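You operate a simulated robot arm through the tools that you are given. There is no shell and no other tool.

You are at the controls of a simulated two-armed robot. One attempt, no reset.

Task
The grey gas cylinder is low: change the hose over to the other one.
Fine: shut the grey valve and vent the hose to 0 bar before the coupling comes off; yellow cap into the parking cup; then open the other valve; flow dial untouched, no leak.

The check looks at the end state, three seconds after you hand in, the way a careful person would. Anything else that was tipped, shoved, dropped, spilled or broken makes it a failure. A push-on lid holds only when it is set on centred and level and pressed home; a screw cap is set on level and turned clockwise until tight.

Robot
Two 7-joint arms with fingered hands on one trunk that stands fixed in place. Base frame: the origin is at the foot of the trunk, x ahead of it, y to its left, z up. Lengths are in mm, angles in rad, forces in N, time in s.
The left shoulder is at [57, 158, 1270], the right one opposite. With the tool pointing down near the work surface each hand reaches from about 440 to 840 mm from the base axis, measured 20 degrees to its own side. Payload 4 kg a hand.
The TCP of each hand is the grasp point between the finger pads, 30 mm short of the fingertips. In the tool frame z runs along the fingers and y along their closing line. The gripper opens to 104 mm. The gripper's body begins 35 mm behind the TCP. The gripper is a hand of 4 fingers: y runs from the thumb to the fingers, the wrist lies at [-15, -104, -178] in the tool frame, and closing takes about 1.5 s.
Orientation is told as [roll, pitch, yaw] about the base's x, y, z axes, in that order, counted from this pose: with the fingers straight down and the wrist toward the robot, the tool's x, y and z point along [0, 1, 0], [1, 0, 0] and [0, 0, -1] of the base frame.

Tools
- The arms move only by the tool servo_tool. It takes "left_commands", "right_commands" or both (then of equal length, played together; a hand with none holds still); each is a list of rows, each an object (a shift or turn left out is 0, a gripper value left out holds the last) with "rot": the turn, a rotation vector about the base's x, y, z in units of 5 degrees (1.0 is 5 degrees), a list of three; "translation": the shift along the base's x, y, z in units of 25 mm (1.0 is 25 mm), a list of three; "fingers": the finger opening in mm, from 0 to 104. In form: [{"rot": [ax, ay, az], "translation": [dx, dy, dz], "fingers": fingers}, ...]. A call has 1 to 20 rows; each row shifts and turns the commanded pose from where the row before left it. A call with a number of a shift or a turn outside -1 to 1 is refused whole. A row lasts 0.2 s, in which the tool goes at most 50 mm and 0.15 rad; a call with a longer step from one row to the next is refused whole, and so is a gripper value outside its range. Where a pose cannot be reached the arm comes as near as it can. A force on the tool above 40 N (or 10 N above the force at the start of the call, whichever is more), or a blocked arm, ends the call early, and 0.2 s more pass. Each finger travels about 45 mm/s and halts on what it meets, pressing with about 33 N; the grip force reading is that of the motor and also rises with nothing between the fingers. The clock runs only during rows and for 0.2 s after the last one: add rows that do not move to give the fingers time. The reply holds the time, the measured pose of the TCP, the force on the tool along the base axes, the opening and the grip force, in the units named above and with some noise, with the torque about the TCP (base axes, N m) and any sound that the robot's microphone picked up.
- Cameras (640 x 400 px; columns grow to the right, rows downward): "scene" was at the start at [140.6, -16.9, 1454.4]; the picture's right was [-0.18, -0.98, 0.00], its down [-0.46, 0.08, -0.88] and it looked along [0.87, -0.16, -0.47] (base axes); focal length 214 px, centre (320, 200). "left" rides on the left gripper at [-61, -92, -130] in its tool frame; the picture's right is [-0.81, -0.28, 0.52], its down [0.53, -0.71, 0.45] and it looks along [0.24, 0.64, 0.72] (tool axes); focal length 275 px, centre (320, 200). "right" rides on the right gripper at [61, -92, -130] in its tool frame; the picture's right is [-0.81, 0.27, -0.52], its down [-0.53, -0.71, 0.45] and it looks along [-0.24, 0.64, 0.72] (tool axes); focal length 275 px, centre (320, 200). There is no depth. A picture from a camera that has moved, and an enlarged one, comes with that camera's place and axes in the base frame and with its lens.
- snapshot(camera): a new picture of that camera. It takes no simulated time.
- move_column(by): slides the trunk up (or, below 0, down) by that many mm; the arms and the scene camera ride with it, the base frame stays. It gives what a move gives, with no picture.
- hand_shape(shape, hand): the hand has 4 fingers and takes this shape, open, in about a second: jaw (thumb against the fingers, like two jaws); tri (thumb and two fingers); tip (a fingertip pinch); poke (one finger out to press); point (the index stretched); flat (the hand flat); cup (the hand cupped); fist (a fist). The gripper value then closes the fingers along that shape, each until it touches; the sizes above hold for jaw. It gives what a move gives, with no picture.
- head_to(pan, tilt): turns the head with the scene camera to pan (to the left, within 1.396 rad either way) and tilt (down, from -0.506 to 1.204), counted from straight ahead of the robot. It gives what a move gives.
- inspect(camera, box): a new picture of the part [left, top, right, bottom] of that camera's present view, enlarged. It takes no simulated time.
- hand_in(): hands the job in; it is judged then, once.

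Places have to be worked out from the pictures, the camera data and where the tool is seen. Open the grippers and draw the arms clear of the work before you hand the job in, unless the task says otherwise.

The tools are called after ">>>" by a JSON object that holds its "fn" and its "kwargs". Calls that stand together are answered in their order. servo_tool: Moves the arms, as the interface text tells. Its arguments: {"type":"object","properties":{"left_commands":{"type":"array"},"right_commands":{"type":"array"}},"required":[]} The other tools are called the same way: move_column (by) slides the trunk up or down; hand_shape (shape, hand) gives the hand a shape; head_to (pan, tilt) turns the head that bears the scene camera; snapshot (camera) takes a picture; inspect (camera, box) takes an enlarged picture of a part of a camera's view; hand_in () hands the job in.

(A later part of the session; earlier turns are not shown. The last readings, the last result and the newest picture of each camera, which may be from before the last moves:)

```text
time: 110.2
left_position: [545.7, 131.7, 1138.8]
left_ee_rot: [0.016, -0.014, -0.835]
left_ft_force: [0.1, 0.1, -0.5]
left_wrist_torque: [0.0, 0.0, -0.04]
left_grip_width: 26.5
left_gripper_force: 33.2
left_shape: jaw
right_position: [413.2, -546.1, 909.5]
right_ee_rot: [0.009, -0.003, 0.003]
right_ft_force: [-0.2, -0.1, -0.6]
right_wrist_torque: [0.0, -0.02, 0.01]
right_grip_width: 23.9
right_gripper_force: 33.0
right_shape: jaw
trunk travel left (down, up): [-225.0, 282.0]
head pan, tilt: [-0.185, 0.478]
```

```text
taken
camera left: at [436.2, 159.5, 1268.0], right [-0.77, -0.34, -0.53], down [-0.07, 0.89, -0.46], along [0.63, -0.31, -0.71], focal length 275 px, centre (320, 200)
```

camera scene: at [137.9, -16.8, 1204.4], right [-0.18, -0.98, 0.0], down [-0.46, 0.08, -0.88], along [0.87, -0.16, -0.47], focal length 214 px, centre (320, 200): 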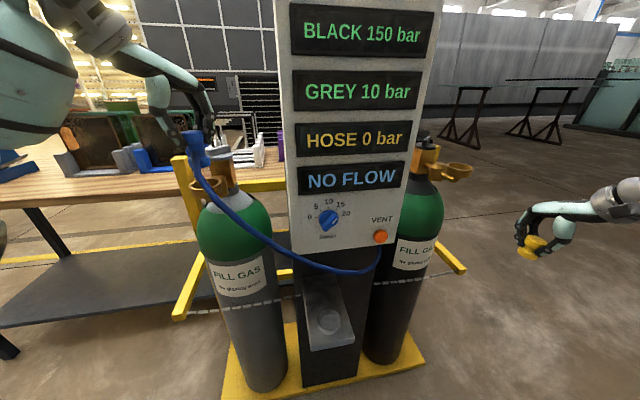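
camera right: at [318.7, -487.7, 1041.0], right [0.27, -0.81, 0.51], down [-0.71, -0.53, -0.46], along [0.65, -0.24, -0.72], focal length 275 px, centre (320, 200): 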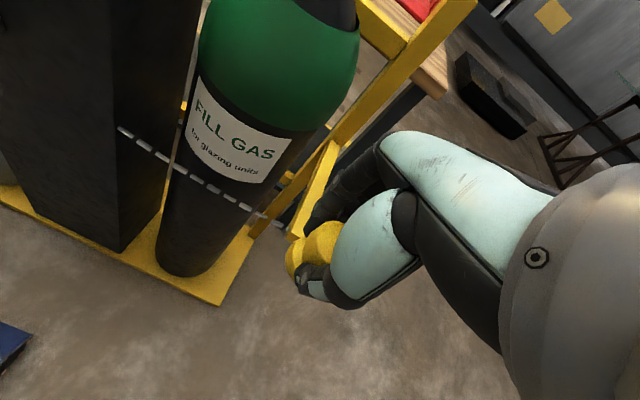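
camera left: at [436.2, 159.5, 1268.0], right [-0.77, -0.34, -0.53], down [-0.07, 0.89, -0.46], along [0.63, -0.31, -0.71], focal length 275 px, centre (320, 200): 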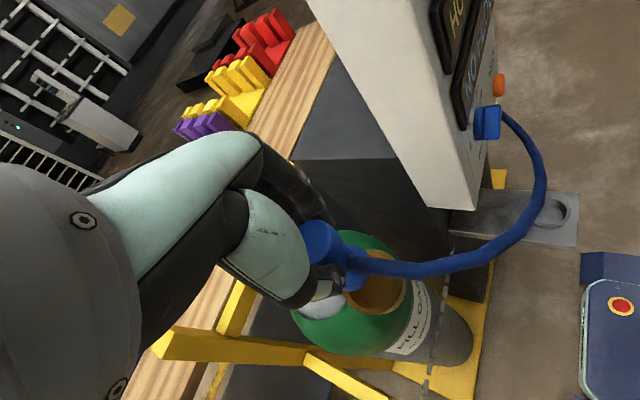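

The coupling is out and free. I raise the left hand another 60 mm, so that the hose is drawn up and back toward the panel, away from the cup.

>>> {"fn": "servo_tool", "kwargs": {"left_commands": [{"translation": [0, 0, 0.6]}, {"translation": [0, 0, 0.6]}, {"translation": [0, 0, 0.6]}, {"translation": [0, 0, 0.6]}, {}, {}]}}

>>> {"fn": "snapshot", "kwargs": {"camera": "scene"}}

>>> {"fn": "snapshot", "kwargs": {"camera": "left"}}

```text
time: 111.6
left_position: [544.7, 131.9, 1199.6]
left_ee_rot: [0.017, -0.015, -0.834]
left_ft_force: [0.3, -0.2, 0.0]
left_wrist_torque: [-0.01, 0.02, 0.0]
left_grip_width: 26.6
left_gripper_force: 33.0
left_shape: jaw
right_position: [411.3, -547.3, 907.7]
right_ee_rot: [0.009, -0.005, 0.002]
right_ft_force: [-0.3, 0.4, -1.0]
right_wrist_torque: [0.01, -0.01, 0.01]
right_grip_width: 24.0
right_gripper_force: 33.4
right_shape: jaw
trunk travel left (down, up): [-225.0, 282.0]
head pan, tilt: [-0.185, 0.478]
```

```text
taken
camera scene: at [137.5, -17.1, 1204.4], right [-0.18, -0.98, 0.0], down [-0.46, 0.09, -0.88], along [0.87, -0.16, -0.47], focal length 214 px, centre (320, 200)
```

scene: 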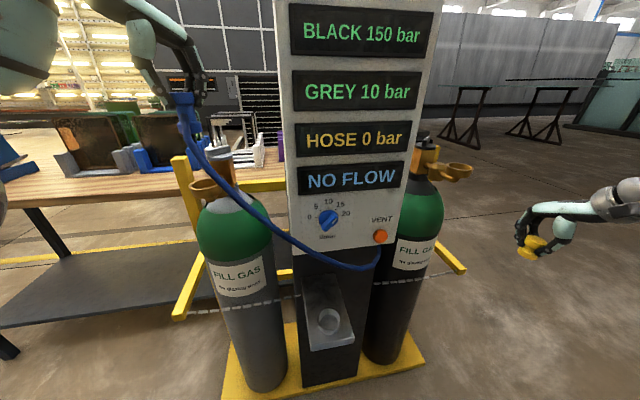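

```text
taken
camera left: at [436.0, 159.3, 1328.6], right [-0.77, -0.34, -0.53], down [-0.07, 0.89, -0.46], along [0.63, -0.31, -0.71], focal length 275 px, centre (320, 200)
```

left: 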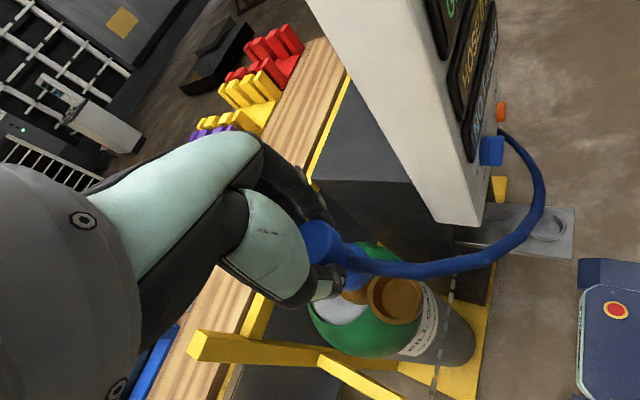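

The hose still bulges forward over the cup at about [443,-95,893]. I raise the coupling 40 mm more to straighten it, leaving a little slack.

>>> {"fn": "servo_tool", "kwargs": {"left_commands": [{"translation": [0, 0, 0.5]}, {"translation": [0, 0, 0.5]}, {"translation": [0.2, 0.2, 0.5]}, {}, {}]}}

>>> {"fn": "snapshot", "kwargs": {"camera": "scene"}}

>>> {"fn": "snapshot", "kwargs": {"camera": "left"}}

```text
time: 112.8
left_position: [550.1, 137.1, 1237.7]
left_ee_rot: [0.017, -0.013, -0.836]
left_ft_force: [0.6, -0.2, 0.2]
left_wrist_torque: [-0.04, 0.03, 0.02]
left_grip_width: 26.5
left_gripper_force: 33.3
left_shape: jaw
right_position: [411.5, -547.1, 908.9]
right_ee_rot: [0.008, -0.004, 0.003]
right_ft_force: [-0.2, 0.6, -0.7]
right_wrist_torque: [0.01, 0.02, 0.0]
right_grip_width: 24.1
right_gripper_force: 33.4
right_shape: jaw
trunk travel left (down, up): [-225.0, 282.0]
head pan, tilt: [-0.185, 0.478]
```

```text
taken
camera scene: at [137.6, -17.1, 1204.4], right [-0.18, -0.98, 0.0], down [-0.46, 0.09, -0.88], along [0.87, -0.16, -0.47], focal length 214 px, centre (320, 200)
```

scene: 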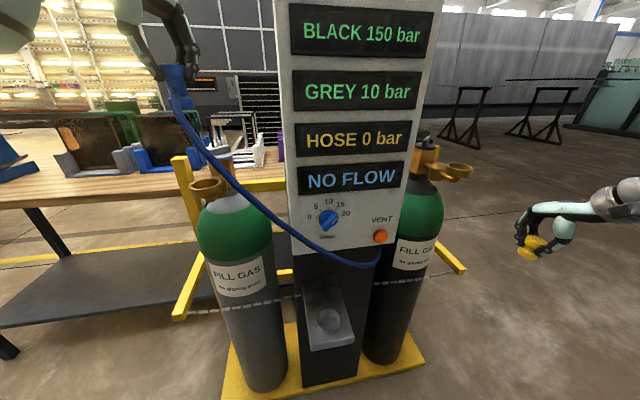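

```text
taken
camera left: at [440.6, 164.6, 1365.8], right [-0.77, -0.34, -0.53], down [-0.07, 0.89, -0.46], along [0.63, -0.31, -0.71], focal length 275 px, centre (320, 200)
```

left: 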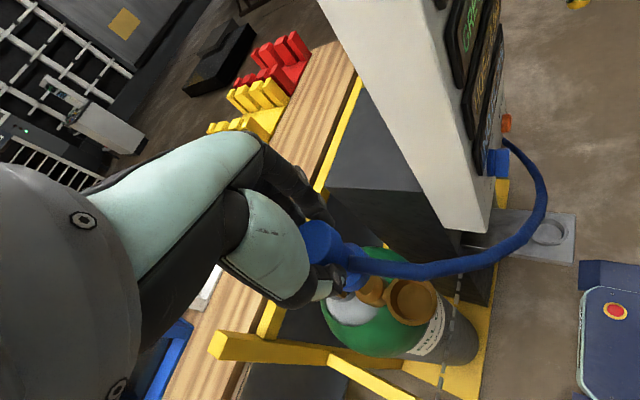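

The hose now runs at about [442,-95,917], clear above the path I need. I bring the right hand with the cap across in front, low and on the robot's side, to about [362,-120,865].

>>> {"fn": "servo_tool", "kwargs": {"right_commands": [{"translation": [-0.12, 1, -0.1], "rot": [0, 0, 0.24]}, {"translation": [-0.12, 1, -0.1], "rot": [0, 0, 0.24]}, {"translation": [-0.12, 1, -0.1], "rot": [0, 0, 0.24]}, {"translation": [-0.12, 1, -0.1], "rot": [0, 0, 0.24]}, {"translation": [-0.12, 1, -0.1], "rot": [0, 0, 0.24]}, {"translation": [-0.12, 1, -0.1], "rot": [0, 0, 0.24]}, {"translation": [-0.12, 1, -0.1], "rot": [0, 0, 0.24]}, {"translation": [-0.12, 1, -0.1], "rot": [0, 0, 0.24]}, {"translation": [-0.12, 1, -0.1], "rot": [0, 0, 0.24]}, {"translation": [-0.12, 1, -0.1], "rot": [0, 0, 0.24]}, {"translation": [-0.12, 1, -0.1], "rot": [0, 0, 0.24]}, {"translation": [-0.12, 1, -0.1], "rot": [0, 0, 0.24]}, {"translation": [-0.12, 1, -0.1], "rot": [0, 0, 0.24]}, {}]}}

>>> {"fn": "snapshot", "kwargs": {"camera": "scene"}}

>>> {"fn": "snapshot", "kwargs": {"camera": "right"}}

```text
time: 115.8
left_position: [550.1, 135.9, 1238.7]
left_ee_rot: [0.015, -0.013, -0.834]
left_ft_force: [-0.5, 0.2, -1.3]
left_wrist_torque: [0.03, 0.01, 0.04]
left_grip_width: 26.8
left_gripper_force: 32.7
left_shape: jaw
right_position: [394.9, -227.5, 879.6]
right_ee_rot: [0.008, -0.004, 0.274]
right_ft_force: [0.5, 0.0, -1.9]
right_wrist_torque: [-0.03, -0.02, 0.02]
right_grip_width: 24.1
right_gripper_force: 32.9
right_shape: jaw
right hand out of reach, approached as far as the arm can: row 11, 12, 13
trunk travel left (down, up): [-225.0, 282.0]
head pan, tilt: [-0.185, 0.478]
```

```text
taken
camera scene: at [137.3, -17.3, 1204.5], right [-0.18, -0.98, 0.0], down [-0.46, 0.09, -0.88], along [0.87, -0.16, -0.47], focal length 214 px, centre (320, 200)
```

scene: 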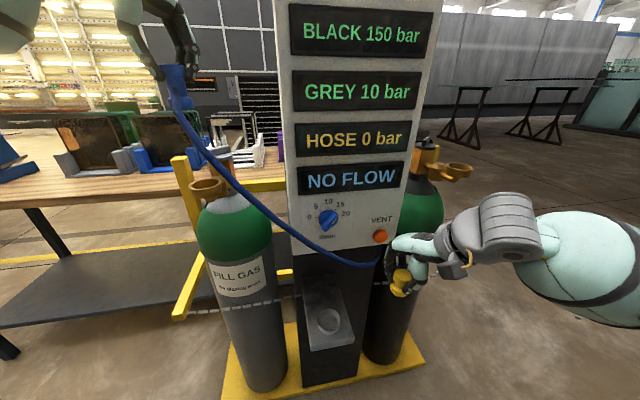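

```text
taken
camera right: at [289.9, -195.8, 1012.2], right [0.48, -0.71, 0.51], down [-0.54, -0.7, -0.46], along [0.69, -0.05, -0.72], focal length 275 px, centre (320, 200)
```

right: 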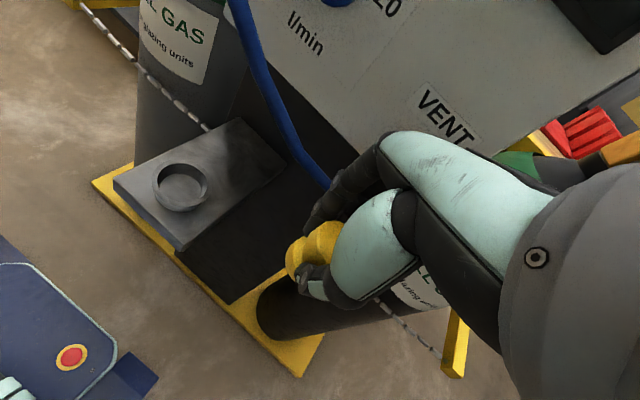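

The hand met its inner reach limit at x≈395 there, but the cup lies at x≈426, and lower down it can come nearer. I go down to about z=792 first, then move left toward the cup, passing under the hose.

>>> {"fn": "servo_tool", "kwargs": {"right_commands": [{"translation": [0.1, 0, -0.9]}, {"translation": [0.1, 0, -0.9]}, {"translation": [0, 0, -0.9]}, {"translation": [0, 0, -0.8]}, {}]}}

>>> {"fn": "snapshot", "kwargs": {"camera": "right"}}

>>> {"fn": "snapshot", "kwargs": {"camera": "scene"}}

```text
time: 117.0
left_position: [550.6, 137.0, 1236.7]
left_ee_rot: [0.017, -0.014, -0.834]
left_ft_force: [0.6, -0.2, -1.5]
left_wrist_torque: [-0.02, 0.01, 0.0]
left_grip_width: 26.5
left_gripper_force: 33.3
left_shape: jaw
right_position: [401.8, -228.5, 791.1]
right_ee_rot: [0.01, -0.004, 0.277]
right_ft_force: [0.6, 0.3, -0.1]
right_wrist_torque: [-0.01, 0.03, -0.01]
right_grip_width: 24.0
right_gripper_force: 32.8
right_shape: jaw
trunk travel left (down, up): [-225.0, 282.0]
head pan, tilt: [-0.185, 0.478]
```

```text
taken
camera right: at [294.7, -195.8, 924.3], right [0.48, -0.71, 0.51], down [-0.54, -0.7, -0.46], along [0.69, -0.05, -0.72], focal length 275 px, centre (320, 200)
```

right: 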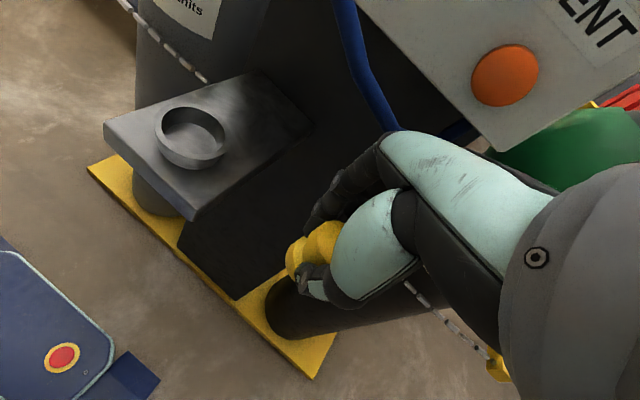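

```text
taken
camera scene: at [137.8, -16.9, 1204.4], right [-0.18, -0.98, 0.0], down [-0.46, 0.08, -0.88], along [0.87, -0.16, -0.47], focal length 214 px, centre (320, 200)
```

scene: 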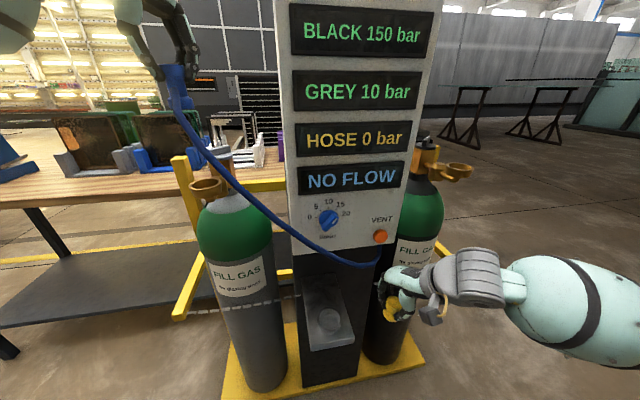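

I zoom on the cup from both cameras to fix its centre and rim height.

>>> {"fn": "inspect", "kwargs": {"camera": "right", "box": [110, 70, 270, 230]}}

>>> {"fn": "inspect", "kwargs": {"camera": "scene", "box": [280, 270, 420, 360]}}

```text
2.50 times, centred on (190, 150) of right
camera zoom: at [294.7, -195.8, 924.3], right [0.48, -0.71, 0.51], down [-0.54, -0.7, -0.46], along [0.69, -0.05, -0.72], focal length 688 px, centre (645, 325)
```

zoom: 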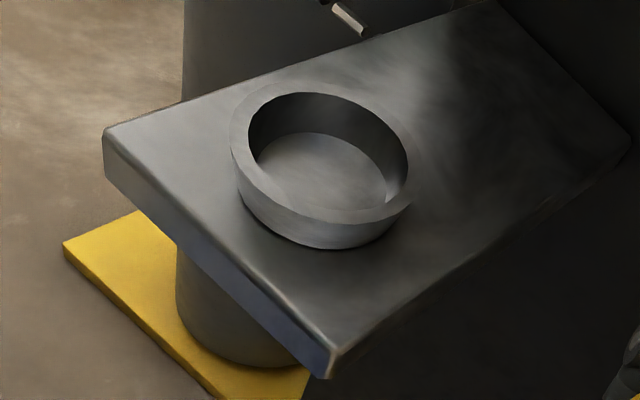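

```text
4.44 times, centred on (350, 315) of scene
camera zoom: at [137.8, -16.9, 1204.4], right [-0.18, -0.98, 0.0], down [-0.46, 0.08, -0.88], along [0.87, -0.16, -0.47], focal length 953 px, centre (187, -311)
```

zoom: 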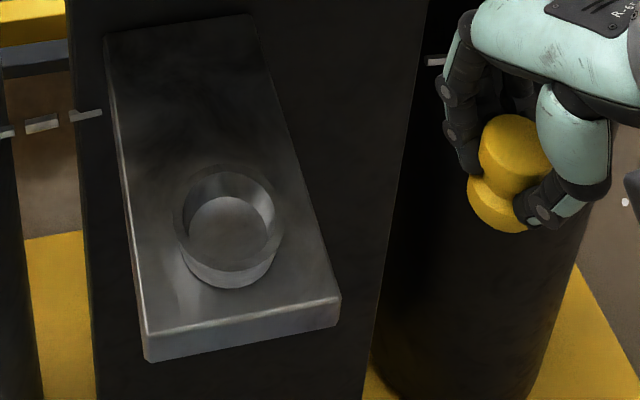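

The cup centre is about [427,-94.5], rim near 735, inner width about 50 mm. I move left in stages at z≈795, keeping x small until past the hose end.

>>> {"fn": "servo_tool", "kwargs": {"right_commands": [{"translation": [0, 1, 0.1]}, {"translation": [0, 1, 0.05]}, {"translation": [0.1, 1, 0]}, {"translation": [0.2, 0.8, 0]}, {}, {}]}}

>>> {"fn": "snapshot", "kwargs": {"camera": "right"}}

>>> {"fn": "snapshot", "kwargs": {"camera": "scene"}}

>>> {"fn": "snapshot", "kwargs": {"camera": "left"}}

```text
time: 118.4
left_position: [550.5, 136.4, 1235.8]
left_ee_rot: [0.018, -0.015, -0.834]
left_ft_force: [-0.1, -0.5, -0.4]
left_wrist_torque: [-0.06, 0.05, 0.0]
left_grip_width: 26.8
left_gripper_force: 33.1
left_shape: jaw
right_position: [408.1, -132.5, 797.5]
right_ee_rot: [0.009, -0.003, 0.276]
right_ft_force: [0.7, 0.1, -0.6]
right_wrist_torque: [0.06, -0.01, 0.02]
right_grip_width: 23.9
right_gripper_force: 33.7
right_shape: jaw
trunk travel left (down, up): [-225.0, 282.0]
head pan, tilt: [-0.185, 0.478]
```

```text
taken
camera right: at [302.8, -100.6, 928.4], right [0.48, -0.71, 0.51], down [-0.54, -0.7, -0.46], along [0.69, -0.05, -0.72], focal length 275 px, centre (320, 200)
```

right: 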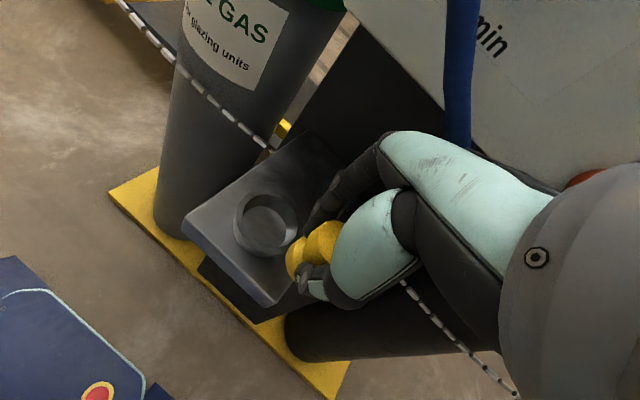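

```text
taken
camera scene: at [138.0, -16.7, 1204.4], right [-0.18, -0.98, 0.0], down [-0.46, 0.08, -0.88], along [0.87, -0.16, -0.47], focal length 214 px, centre (320, 200)
```

scene: 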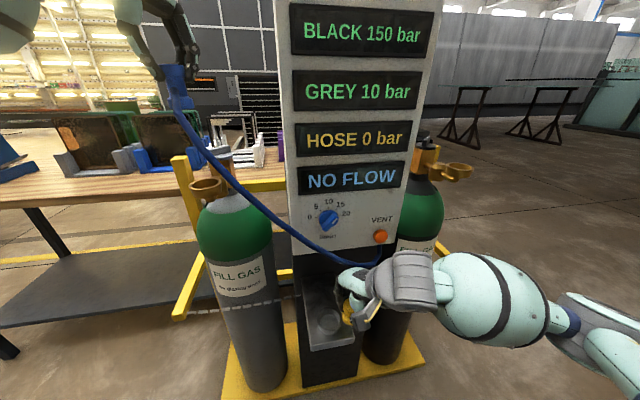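

```text
taken
camera left: at [440.9, 164.9, 1365.6], right [-0.77, -0.34, -0.53], down [-0.07, 0.89, -0.46], along [0.63, -0.31, -0.71], focal length 275 px, centre (320, 200)
```

left: 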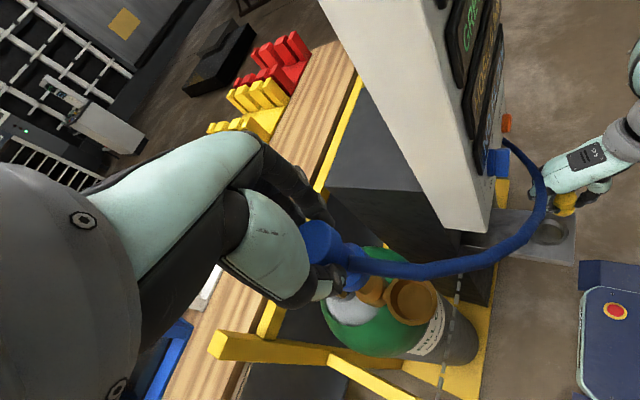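

No contact with the hose so far. I make the last move over the cup.

>>> {"fn": "servo_tool", "kwargs": {"right_commands": [{"translation": [0.38, 0.76, 0]}, {"translation": [0.38, 0.76, 0]}, {}, {}]}}

>>> {"fn": "inspect", "kwargs": {"camera": "right", "box": [220, 150, 420, 350]}}

>>> {"fn": "inspect", "kwargs": {"camera": "scene", "box": [280, 240, 400, 360]}}

>>> {"fn": "inspect", "kwargs": {"camera": "left", "box": [460, 110, 640, 290]}}

```text
time: 119.4
left_position: [550.8, 136.2, 1236.7]
left_ee_rot: [0.016, -0.015, -0.834]
left_ft_force: [1.1, -0.3, -0.5]
left_wrist_torque: [-0.02, 0.0, -0.02]
left_grip_width: 26.6
left_gripper_force: 33.8
left_shape: jaw
right_position: [427.6, -94.8, 796.6]
right_ee_rot: [0.011, -0.003, 0.275]
right_ft_force: [-0.9, -1.5, -0.2]
right_wrist_torque: [-0.01, -0.01, -0.01]
right_grip_width: 24.0
right_gripper_force: 32.9
right_shape: jaw
trunk travel left (down, up): [-225.0, 282.0]
head pan, tilt: [-0.185, 0.478]
```

```text
2.00 times, centred on (320, 250) of right
camera zoom: at [321.5, -62.6, 928.7], right [0.48, -0.71, 0.51], down [-0.54, -0.7, -0.46], along [0.69, -0.05, -0.72], focal length 551 px, centre (320, 100)
```

zoom: 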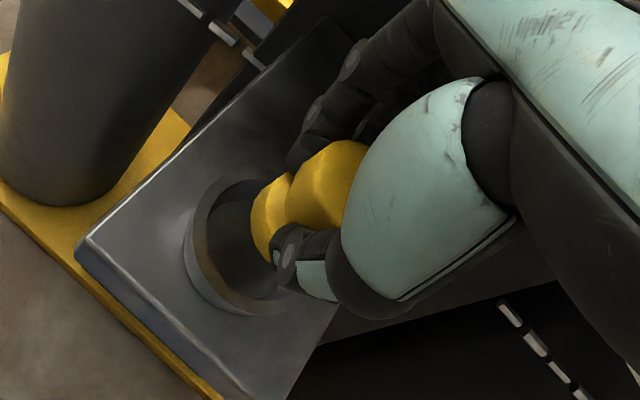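

```text
3.33 times, centred on (340, 300) of scene
camera zoom: at [138.1, -16.7, 1204.4], right [-0.18, -0.98, 0.0], down [-0.46, 0.08, -0.88], along [0.87, -0.16, -0.47], focal length 715 px, centre (253, -133)
```

zoom: 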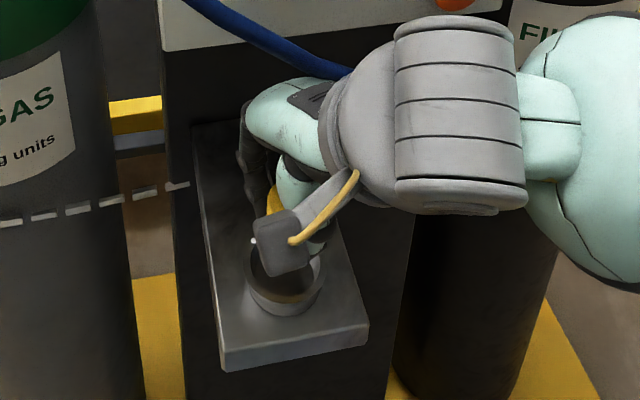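

```text
2.22 times, centred on (550, 200) of left
camera zoom: at [440.9, 164.9, 1365.6], right [-0.77, -0.34, -0.53], down [-0.07, 0.89, -0.46], along [0.63, -0.31, -0.71], focal length 612 px, centre (-191, 200)
```

zoom: 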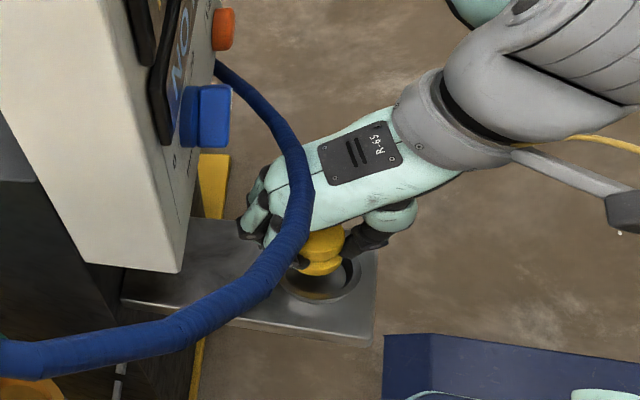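

The cap is centred over the cup within about 2 mm and the hose is clear. I lower slowly and watch the force.

>>> {"fn": "servo_tool", "kwargs": {"right_commands": [{"translation": [0, 0, -0.3]}, {"translation": [0, 0, -0.3]}, {"translation": [0, 0, -0.2]}, {"translation": [0, 0, -0.12]}, {}]}}

>>> {"fn": "inspect", "kwargs": {"camera": "right", "box": [220, 150, 420, 350]}}

>>> {"fn": "inspect", "kwargs": {"camera": "left", "box": [460, 110, 640, 290]}}

```text
time: 120.6
left_position: [550.8, 137.2, 1237.5]
left_ee_rot: [0.018, -0.014, -0.834]
left_ft_force: [-0.4, 0.0, -0.6]
left_wrist_torque: [0.01, 0.03, -0.02]
left_grip_width: 26.3
left_gripper_force: 33.2
left_shape: jaw
right_position: [426.6, -94.6, 772.8]
right_ee_rot: [0.01, -0.006, 0.275]
right_ft_force: [-0.9, 4.8, 1.7]
right_wrist_torque: [0.16, 0.03, 0.03]
right_grip_width: 24.4
right_gripper_force: 33.0
right_shape: jaw
trunk travel left (down, up): [-225.0, 282.0]
head pan, tilt: [-0.185, 0.478]
```

```text
2.00 times, centred on (320, 250) of right
camera zoom: at [321.0, -62.5, 905.7], right [0.48, -0.71, 0.51], down [-0.54, -0.7, -0.46], along [0.69, -0.05, -0.72], focal length 551 px, centre (320, 100)
```

zoom: 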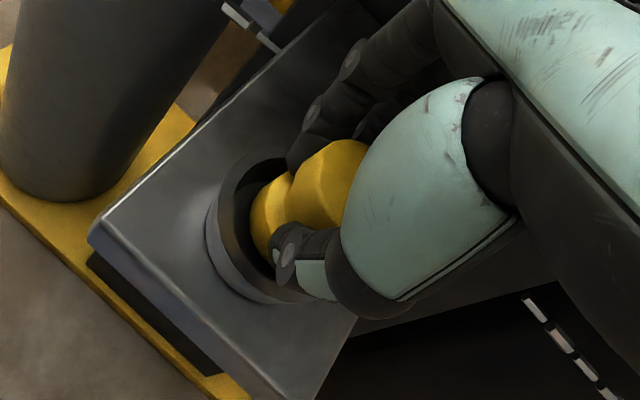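

```text
2.22 times, centred on (550, 200) of left
camera zoom: at [440.3, 165.2, 1365.8], right [-0.77, -0.34, -0.53], down [-0.07, 0.89, -0.46], along [0.63, -0.31, -0.71], focal length 612 px, centre (-191, 200)
```

zoom: 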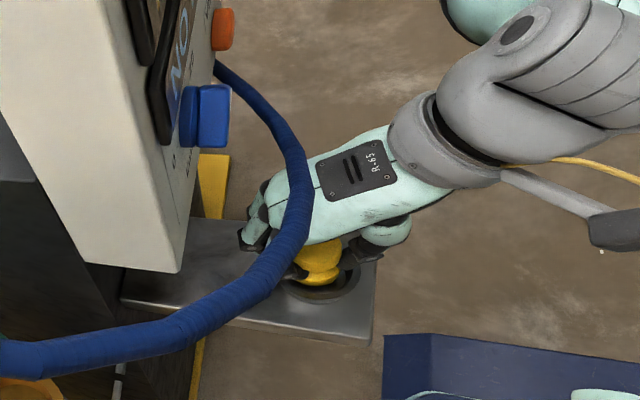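

A light sideways force (+4.8 N in y) at rim height tells that the cap touches the rim's right side, so the cup centre lies slightly more to the left. I raise 2 mm, shift +y 3 mm, and lower again.

>>> {"fn": "servo_tool", "kwargs": {"right_commands": [{"translation": [0, 0.06, 0.08]}, {"translation": [0, 0.06, 0]}, {"translation": [0, 0, -0.08]}, {}, {}]}}

>>> {"fn": "servo_tool", "kwargs": {"right_commands": [{"translation": [0, 0, -0.08]}, {"translation": [0, 0, -0.08]}, {}, {}]}}

>>> {"fn": "inspect", "kwargs": {"camera": "left", "box": [460, 110, 640, 290]}}

>>> {"fn": "inspect", "kwargs": {"camera": "right", "box": [220, 150, 420, 350]}}

```text
time: 121.8
left_position: [550.7, 136.1, 1237.1]
left_ee_rot: [0.016, -0.015, -0.833]
left_ft_force: [-0.4, 0.3, -0.7]
left_wrist_torque: [0.03, 0.01, 0.02]
left_grip_width: 26.5
left_gripper_force: 33.2
left_shape: jaw
right_position: [426.8, -91.3, 772.8]
right_ee_rot: [0.009, -0.002, 0.274]
right_ft_force: [-1.1, -0.1, -0.3]
right_wrist_torque: [0.01, 0.01, -0.01]
right_grip_width: 24.3
right_gripper_force: 33.2
right_shape: jaw
trunk travel left (down, up): [-225.0, 282.0]
head pan, tilt: [-0.185, 0.478]
```

```text
time: 122.8
left_position: [551.3, 137.0, 1237.0]
left_ee_rot: [0.018, -0.013, -0.835]
left_ft_force: [-0.2, -0.2, -0.2]
left_wrist_torque: [0.0, 0.01, -0.04]
left_grip_width: 26.7
left_gripper_force: 33.1
left_shape: jaw
right_position: [427.3, -93.5, 768.6]
right_ee_rot: [0.011, -0.003, 0.274]
right_ft_force: [-0.1, 0.0, -0.9]
right_wrist_torque: [-0.01, 0.02, 0.02]
right_grip_width: 24.5
right_gripper_force: 32.9
right_shape: jaw
trunk travel left (down, up): [-225.0, 282.0]
head pan, tilt: [-0.185, 0.478]
```

```text
2.22 times, centred on (550, 200) of left
camera zoom: at [440.7, 164.7, 1365.7], right [-0.77, -0.34, -0.53], down [-0.07, 0.89, -0.46], along [0.63, -0.31, -0.71], focal length 612 px, centre (-191, 200)
```

zoom: 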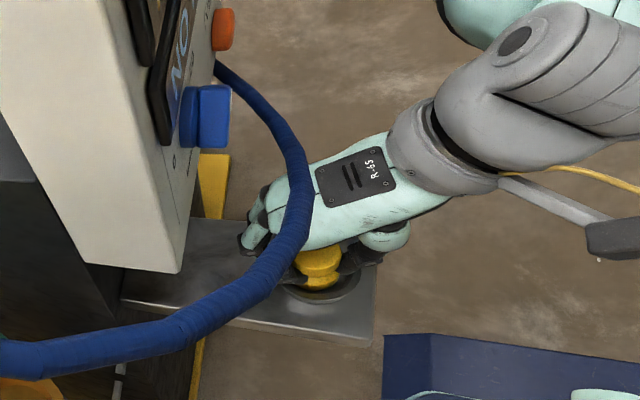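

```text
2.00 times, centred on (320, 250) of right
camera zoom: at [321.3, -60.1, 901.3], right [0.48, -0.71, 0.51], down [-0.54, -0.7, -0.46], along [0.69, -0.05, -0.72], focal length 551 px, centre (320, 100)
```

zoom: 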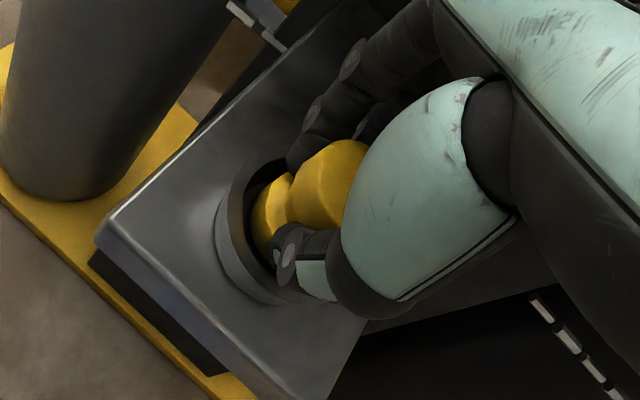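

No side force now. I continue down in 2 mm steps until it touches the floor.

>>> {"fn": "servo_tool", "kwargs": {"right_commands": [{"translation": [0, 0, -0.08]}, {"translation": [0, 0, -0.08]}, {}, {}]}}

>>> {"fn": "inspect", "kwargs": {"camera": "left", "box": [520, 190, 620, 290]}}

```text
time: 123.8
left_position: [549.4, 136.8, 1237.8]
left_ee_rot: [0.018, -0.014, -0.834]
left_ft_force: [0.1, 0.1, -0.5]
left_wrist_torque: [0.03, 0.01, 0.0]
left_grip_width: 26.6
left_gripper_force: 33.0
left_shape: jaw
right_position: [426.2, -91.8, 766.0]
right_ee_rot: [0.011, -0.006, 0.276]
right_ft_force: [-1.7, 2.0, 5.9]
right_wrist_torque: [-0.07, -0.05, 0.02]
right_grip_width: 24.5
right_gripper_force: 33.0
right_shape: jaw
trunk travel left (down, up): [-225.0, 282.0]
head pan, tilt: [-0.185, 0.478]
```

```text
4.00 times, centred on (570, 240) of left
camera zoom: at [439.8, 164.9, 1366.0], right [-0.77, -0.34, -0.53], down [-0.07, 0.89, -0.46], along [0.63, -0.31, -0.71], focal length 1101 px, centre (-680, 40)
```

zoom: 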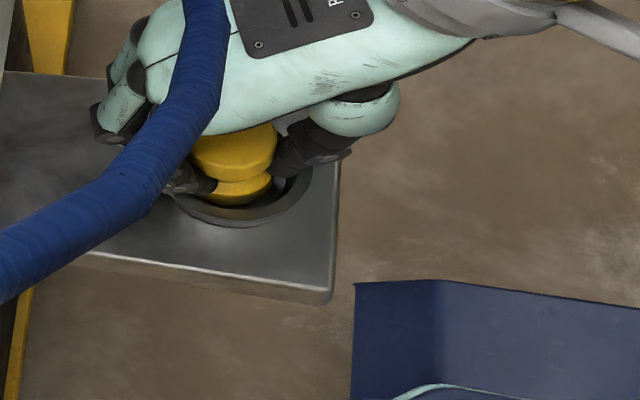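

Contact with the cup floor (about 6 N). I open the fingers only a little to free the cap, rise a few mm, and check that it stays.

>>> {"fn": "servo_tool", "kwargs": {"right_commands": [{"fingers": 29}, {}, {"fingers": 33}, {}, {}]}}

>>> {"fn": "inspect", "kwargs": {"camera": "left", "box": [520, 190, 620, 290]}}

>>> {"fn": "inspect", "kwargs": {"camera": "right", "box": [220, 150, 420, 350]}}

```text
time: 125.0
left_position: [549.6, 136.6, 1237.3]
left_ee_rot: [0.017, -0.013, -0.833]
left_ft_force: [0.8, 0.8, -0.4]
left_wrist_torque: [-0.01, 0.0, 0.03]
left_grip_width: 26.4
left_gripper_force: 33.1
left_shape: jaw
right_position: [427.1, -92.2, 765.1]
right_ee_rot: [0.008, -0.005, 0.274]
right_ft_force: [1.4, -1.5, 9.4]
right_wrist_torque: [0.01, -0.05, -0.04]
right_grip_width: 30.5
right_gripper_force: 0.0
right_shape: jaw
trunk travel left (down, up): [-225.0, 282.0]
head pan, tilt: [-0.185, 0.478]
```

```text
4.00 times, centred on (570, 240) of left
camera zoom: at [439.9, 164.6, 1366.0], right [-0.77, -0.34, -0.54], down [-0.07, 0.89, -0.46], along [0.63, -0.31, -0.71], focal length 1101 px, centre (-680, 40)
```

zoom: 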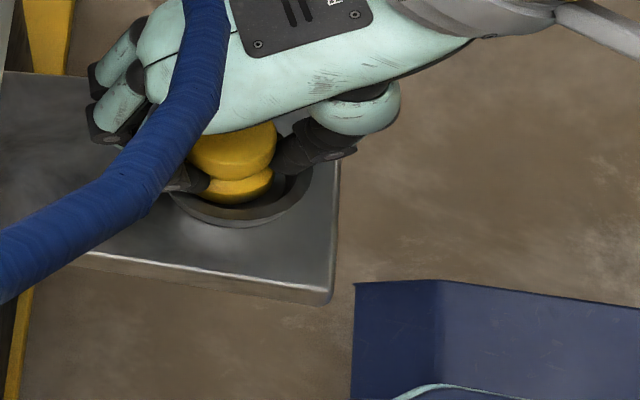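

```text
2.00 times, centred on (320, 250) of right
camera zoom: at [321.4, -60.3, 897.5], right [0.48, -0.71, 0.51], down [-0.54, -0.7, -0.46], along [0.69, -0.05, -0.72], focal length 551 px, centre (320, 100)
```

zoom: 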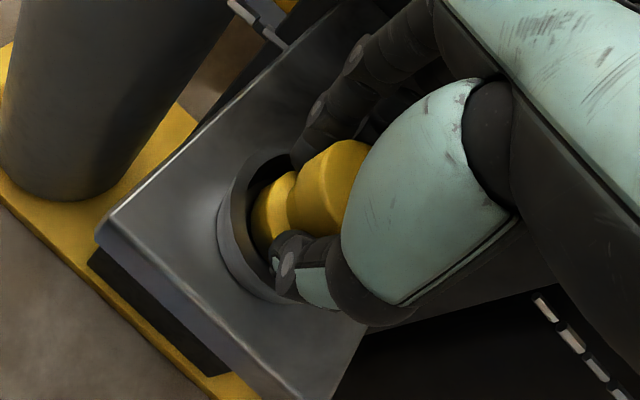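

The grip is released. I raise 10 mm and check that the cap stays in the cup.

>>> {"fn": "servo_tool", "kwargs": {"right_commands": [{"translation": [0, 0, 0.2]}, {"translation": [0, 0, 0.2], "fingers": 40}, {"translation": [0, 0, 0.1]}, {}, {}]}}

>>> {"fn": "inspect", "kwargs": {"camera": "left", "box": [520, 190, 620, 290]}}

>>> {"fn": "inspect", "kwargs": {"camera": "right", "box": [220, 150, 420, 350]}}

```text
time: 126.2
left_position: [550.8, 137.7, 1237.4]
left_ee_rot: [0.017, -0.014, -0.833]
left_ft_force: [-0.2, 1.4, -0.3]
left_wrist_torque: [0.0, -0.01, -0.03]
left_grip_width: 26.6
left_gripper_force: 32.8
left_shape: jaw
right_position: [426.8, -91.9, 776.9]
right_ee_rot: [0.01, -0.002, 0.274]
right_ft_force: [-0.3, -0.6, 0.5]
right_wrist_torque: [0.01, -0.02, -0.02]
right_grip_width: 39.2
right_gripper_force: 0.0
right_shape: jaw
trunk travel left (down, up): [-225.0, 282.0]
head pan, tilt: [-0.185, 0.478]
```

```text
4.00 times, centred on (570, 240) of left
camera zoom: at [440.6, 164.7, 1365.8], right [-0.77, -0.34, -0.53], down [-0.07, 0.89, -0.46], along [0.63, -0.31, -0.71], focal length 1101 px, centre (-680, 40)
```

zoom: 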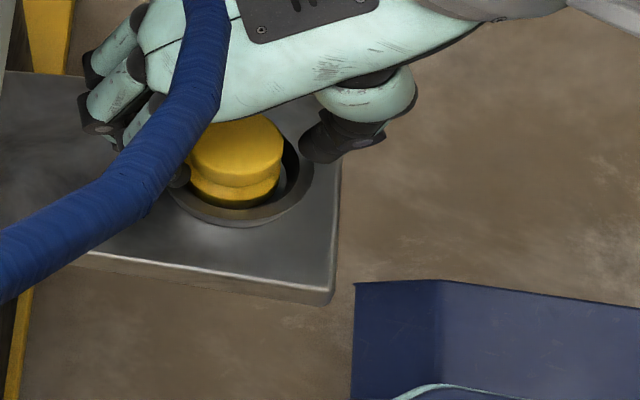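

```text
2.00 times, centred on (320, 250) of right
camera zoom: at [321.6, -60.3, 909.7], right [0.48, -0.71, 0.51], down [-0.54, -0.7, -0.46], along [0.69, -0.05, -0.72], focal length 551 px, centre (320, 100)
```

zoom: 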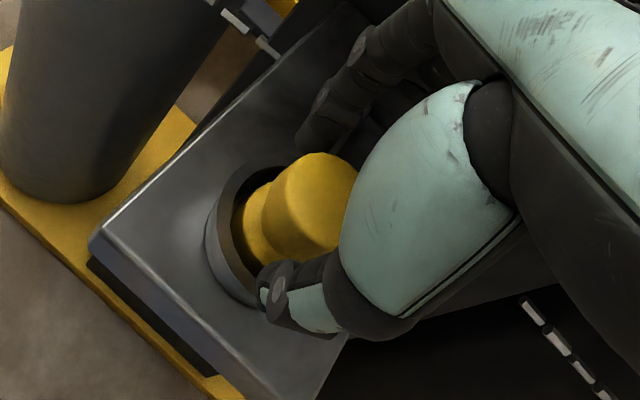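

The cap stands upright in the cup, free of the hand. I open wider, rise until the tips clear its top, and leave to the right the way I came.

>>> {"fn": "servo_tool", "kwargs": {"right_commands": [{"fingers": 70}, {}, {"translation": [0, 0, 0.4]}, {"translation": [0, 0, 0.4]}, {"translation": [0, 0, 0.3]}, {}]}}

>>> {"fn": "servo_tool", "kwargs": {"right_commands": [{"translation": [-0.3, -0.8, 0.1]}, {"translation": [-0.2, -1, 0]}, {"translation": [-0.2, -1, 0]}, {"translation": [0, -1, 0]}, {"translation": [0, -1, 0.2]}, {"translation": [0, -1, 0.4]}, {}]}}

>>> {"fn": "snapshot", "kwargs": {"camera": "scene"}}

>>> {"fn": "inspect", "kwargs": {"camera": "left", "box": [520, 190, 620, 290]}}

>>> {"fn": "snapshot", "kwargs": {"camera": "right"}}

```text
time: 127.6
left_position: [550.6, 137.1, 1236.6]
left_ee_rot: [0.018, -0.015, -0.834]
left_ft_force: [-0.3, 0.5, -0.9]
left_wrist_torque: [-0.02, -0.02, -0.03]
left_grip_width: 26.4
left_gripper_force: 32.8
left_shape: jaw
right_position: [425.9, -91.6, 804.3]
right_ee_rot: [0.011, -0.005, 0.274]
right_ft_force: [0.5, -0.6, -0.1]
right_wrist_torque: [0.01, 0.0, 0.04]
right_grip_width: 69.7
right_gripper_force: 0.0
right_shape: jaw
trunk travel left (down, up): [-225.0, 282.0]
head pan, tilt: [-0.185, 0.478]
```

```text
time: 129.2
left_position: [551.8, 137.6, 1236.2]
left_ee_rot: [0.015, -0.014, -0.833]
left_ft_force: [0.0, 0.4, -0.5]
left_wrist_torque: [0.01, 0.02, 0.0]
left_grip_width: 26.4
left_gripper_force: 33.4
left_shape: jaw
right_position: [408.2, -237.8, 821.7]
right_ee_rot: [0.008, -0.002, 0.277]
right_ft_force: [0.8, 0.3, -0.4]
right_wrist_torque: [0.01, 0.02, 0.0]
right_grip_width: 69.4
right_gripper_force: 0.0
right_shape: jaw
trunk travel left (down, up): [-225.0, 282.0]
head pan, tilt: [-0.185, 0.478]
```

```text
taken
camera scene: at [138.2, -16.7, 1204.4], right [-0.18, -0.98, 0.0], down [-0.46, 0.08, -0.88], along [0.87, -0.16, -0.47], focal length 214 px, centre (320, 200)
```

scene: 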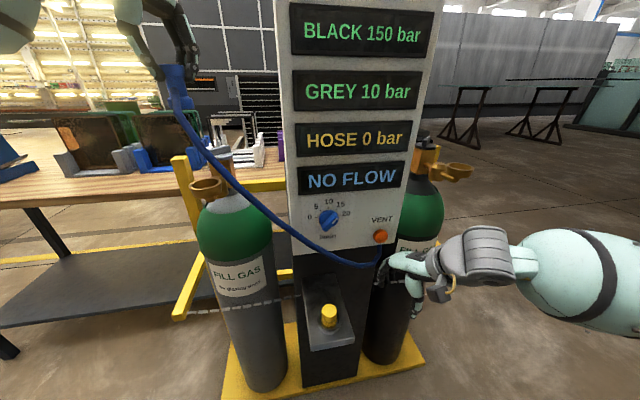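

```text
4.00 times, centred on (570, 240) of left
camera zoom: at [441.3, 165.0, 1365.5], right [-0.77, -0.34, -0.53], down [-0.08, 0.89, -0.46], along [0.63, -0.31, -0.71], focal length 1101 px, centre (-680, 40)
```

zoom: 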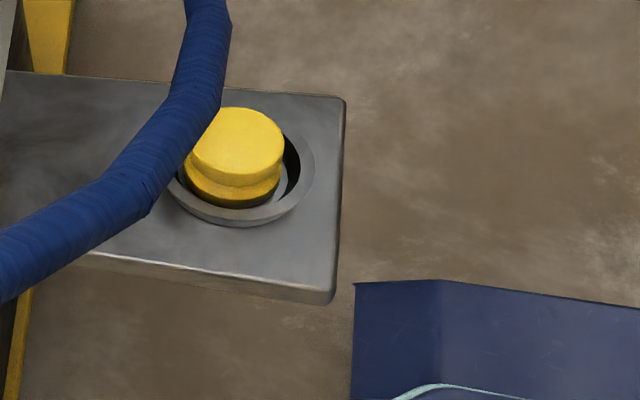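

```text
taken
camera right: at [304.1, -205.4, 953.9], right [0.48, -0.71, 0.51], down [-0.54, -0.7, -0.46], along [0.69, -0.05, -0.72], focal length 275 px, centre (320, 200)
```

right: 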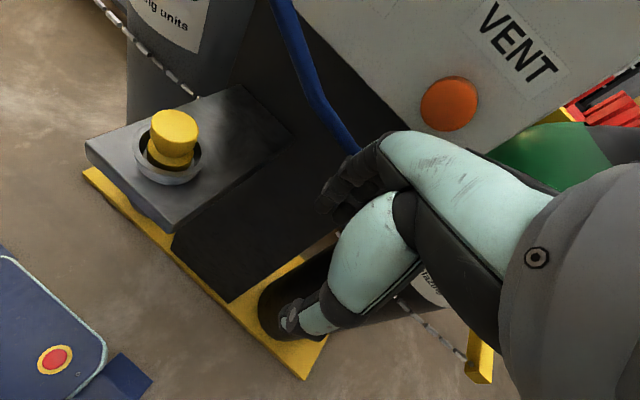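

The cap is parked upright in the cup. Now I withdraw the right hand to the right and turn the left hand (with the coupling) 32° clockwise. That way, once re-seated, its hose will lie well for the right hand's grip.

>>> {"fn": "servo_tool", "kwargs": {"right_commands": [{"translation": [0, -1, 0.3]}, {"translation": [0, -1, 0.3]}, {"translation": [0, -1, 0.3]}, {"translation": [0, -1, 0.3]}, {"translation": [0, -1, 0.3]}, {"translation": [0, -1, 0.3]}, {"translation": [0, -1, 0.3]}, {}, {}], "left_commands": [{"translation": [0, 0, -0.3], "rot": [0, 0, -0.9]}, {"translation": [0, 0, -0.3], "rot": [0, 0, -0.9]}, {"translation": [0, 0, -0.3], "rot": [0, 0, -0.9]}, {"translation": [0, 0, -0.3], "rot": [0, 0, -0.9]}, {"translation": [0, 0, -0.3], "rot": [0, 0, -0.9]}, {"translation": [0, 0, -0.3], "rot": [0, 0, -0.9]}, {"translation": [0, 0, -0.3], "rot": [0, 0, -0.9]}, {}, {}]}}

>>> {"fn": "snapshot", "kwargs": {"camera": "scene"}}

>>> {"fn": "snapshot", "kwargs": {"camera": "left"}}

```text
time: 131.2
left_position: [549.8, 137.3, 1184.3]
left_ee_rot: [0.015, -0.013, -1.383]
left_ft_force: [0.3, 0.0, 0.3]
left_wrist_torque: [0.01, -0.04, -0.01]
left_grip_width: 26.5
left_gripper_force: 32.5
left_shape: jaw
right_position: [410.2, -410.8, 873.5]
right_ee_rot: [0.01, -0.004, 0.274]
right_ft_force: [0.9, 0.2, 0.7]
right_wrist_torque: [0.0, 0.01, -0.01]
right_grip_width: 69.6
right_gripper_force: 0.0
right_shape: jaw
trunk travel left (down, up): [-225.0, 282.0]
head pan, tilt: [-0.185, 0.478]
```

```text
taken
camera scene: at [137.6, -16.9, 1204.4], right [-0.18, -0.98, 0.0], down [-0.46, 0.08, -0.88], along [0.87, -0.16, -0.47], focal length 214 px, centre (320, 200)
```

scene: 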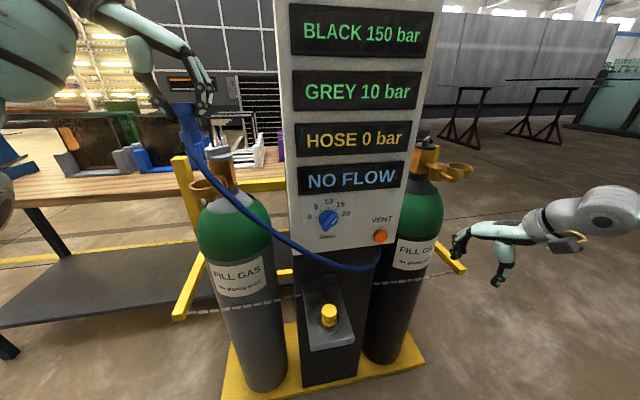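

```text
taken
camera left: at [471.8, 218.0, 1313.4], right [-0.84, 0.11, -0.53], down [0.4, 0.8, -0.46], along [0.37, -0.6, -0.71], focal length 275 px, centre (320, 200)
```

left: 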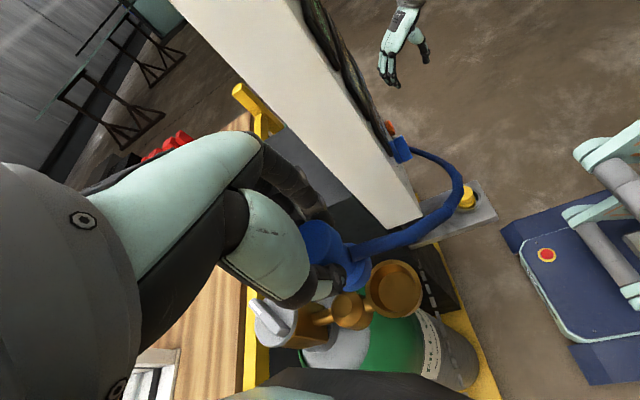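

I check the socket's place relative to the held coupling from this view before lowering.

>>> {"fn": "inspect", "kwargs": {"camera": "left", "box": [300, 190, 460, 350]}}

>>> {"fn": "inspect", "kwargs": {"camera": "scene", "box": [160, 90, 250, 210]}}

```text
2.50 times, centred on (380, 270) of left
camera zoom: at [471.8, 218.0, 1313.4], right [-0.84, 0.11, -0.53], down [0.4, 0.8, -0.46], along [0.37, -0.6, -0.71], focal length 688 px, centre (170, 25)
```

zoom: 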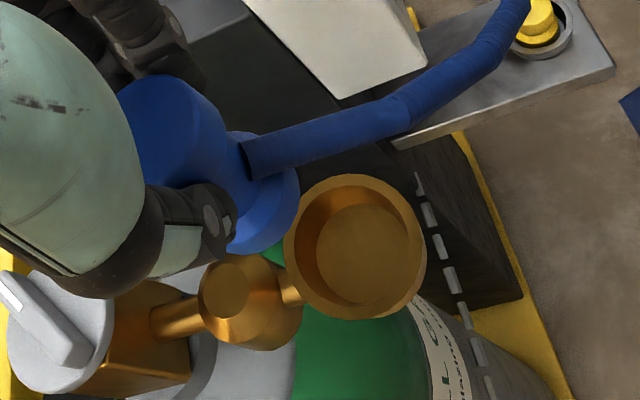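

```text
3.33 times, centred on (205, 150) of scene
camera zoom: at [137.6, -16.9, 1204.4], right [-0.18, -0.98, 0.0], down [-0.46, 0.08, -0.88], along [0.87, -0.16, -0.47], focal length 715 px, centre (703, 367)
```

zoom: 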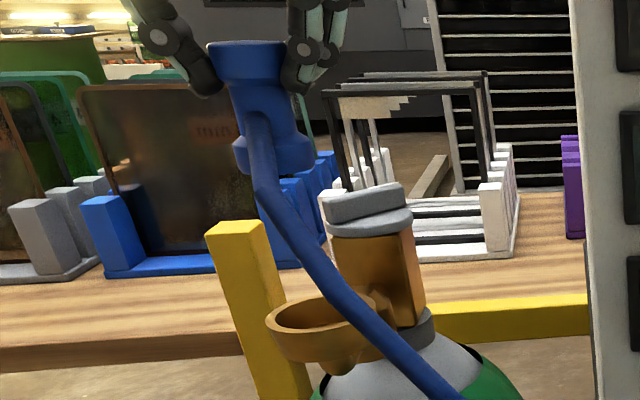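

The socket is funnel-shaped (about 50 mm at the rim, 36 mm at the floor) near [547,133]. I lower the coupling to just above the rim and compare again.

>>> {"fn": "servo_tool", "kwargs": {"left_commands": [{"translation": [-0.15, -0.17, -0.7]}, {"translation": [0, 0, -0.8]}, {"translation": [0, 0, -0.8]}, {"translation": [0, 0, -0.58]}, {}, {}]}}

>>> {"fn": "inspect", "kwargs": {"camera": "left", "box": [280, 170, 440, 330]}}

>>> {"fn": "inspect", "kwargs": {"camera": "scene", "box": [160, 110, 250, 210]}}

```text
time: 132.6
left_position: [545.9, 133.6, 1111.3]
left_ee_rot: [0.015, -0.017, -1.384]
left_ft_force: [0.0, -0.7, -0.2]
left_wrist_torque: [-0.01, 0.0, 0.01]
left_grip_width: 26.4
left_gripper_force: 32.4
left_shape: jaw
right_position: [410.3, -410.7, 873.3]
right_ee_rot: [0.011, -0.003, 0.275]
right_ft_force: [-0.3, 0.1, -1.2]
right_wrist_torque: [0.02, -0.01, -0.03]
right_grip_width: 69.4
right_gripper_force: 0.0
right_shape: jaw
trunk travel left (down, up): [-225.0, 282.0]
head pan, tilt: [-0.185, 0.478]
```

```text
2.50 times, centred on (360, 250) of left
camera zoom: at [467.2, 214.0, 1240.5], right [-0.84, 0.11, -0.53], down [0.4, 0.8, -0.46], along [0.37, -0.6, -0.71], focal length 688 px, centre (220, 75)
```

zoom: 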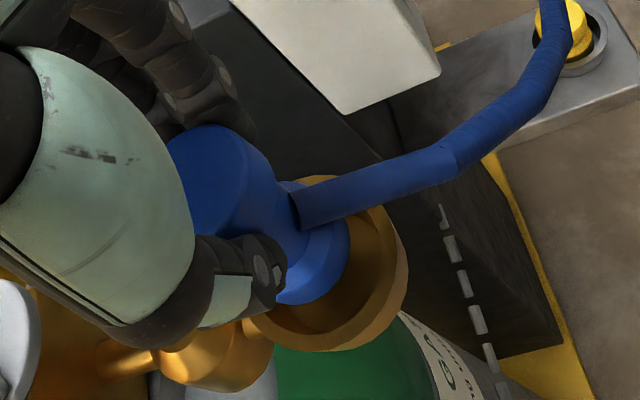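

```text
4.00 times, centred on (205, 160) of scene
camera zoom: at [137.7, -16.9, 1204.4], right [-0.18, -0.98, 0.0], down [-0.46, 0.08, -0.88], along [0.87, -0.16, -0.47], focal length 858 px, centre (780, 360)
```

zoom: 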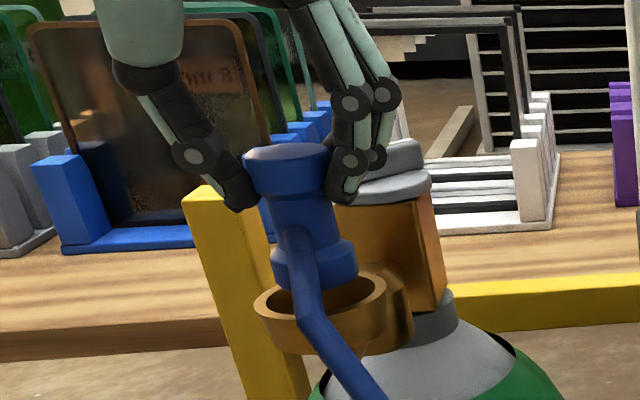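

The flange is within about 2-3 mm of the socket axis. I shift 1 mm in -x and lower it into the funnel slowly, watching the force.

>>> {"fn": "servo_tool", "kwargs": {"left_commands": [{"translation": [-0.05, 0, -0.2]}, {"translation": [0, 0, -0.2]}, {"translation": [0, 0, -0.16]}, {"translation": [0, 0, -0.12]}, {}]}}

>>> {"fn": "inspect", "kwargs": {"camera": "left", "box": [280, 170, 440, 330]}}

>>> {"fn": "inspect", "kwargs": {"camera": "scene", "box": [160, 110, 250, 210]}}

```text
time: 133.8
left_position: [546.4, 132.6, 1095.0]
left_ee_rot: [0.015, -0.014, -1.383]
left_ft_force: [0.2, 0.0, -1.2]
left_wrist_torque: [-0.01, 0.01, -0.02]
left_grip_width: 26.5
left_gripper_force: 32.8
left_shape: jaw
right_position: [410.5, -411.4, 874.4]
right_ee_rot: [0.009, -0.003, 0.274]
right_ft_force: [-1.2, 0.2, 0.3]
right_wrist_torque: [0.03, 0.04, 0.02]
right_grip_width: 69.5
right_gripper_force: 0.1
right_shape: jaw
trunk travel left (down, up): [-225.0, 282.0]
head pan, tilt: [-0.185, 0.478]
```

```text
2.50 times, centred on (360, 250) of left
camera zoom: at [466.0, 213.6, 1223.9], right [-0.84, 0.11, -0.53], down [0.4, 0.79, -0.46], along [0.37, -0.6, -0.71], focal length 688 px, centre (220, 75)
```

zoom: 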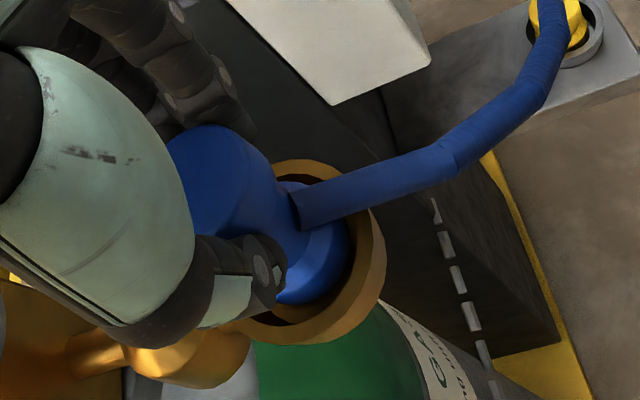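

```text
4.00 times, centred on (205, 160) of scene
camera zoom: at [137.6, -17.0, 1204.4], right [-0.18, -0.98, 0.0], down [-0.46, 0.09, -0.88], along [0.87, -0.16, -0.47], focal length 858 px, centre (780, 360)
```

zoom: 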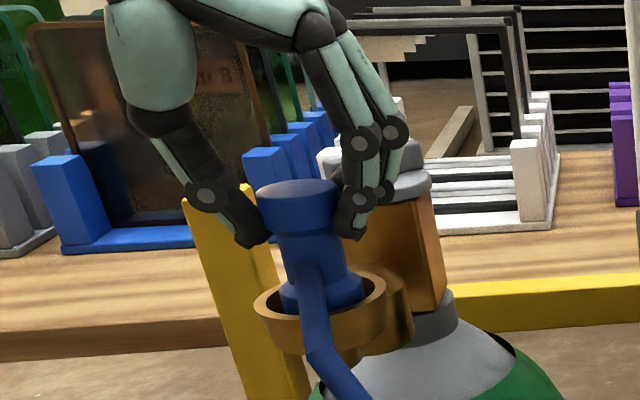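

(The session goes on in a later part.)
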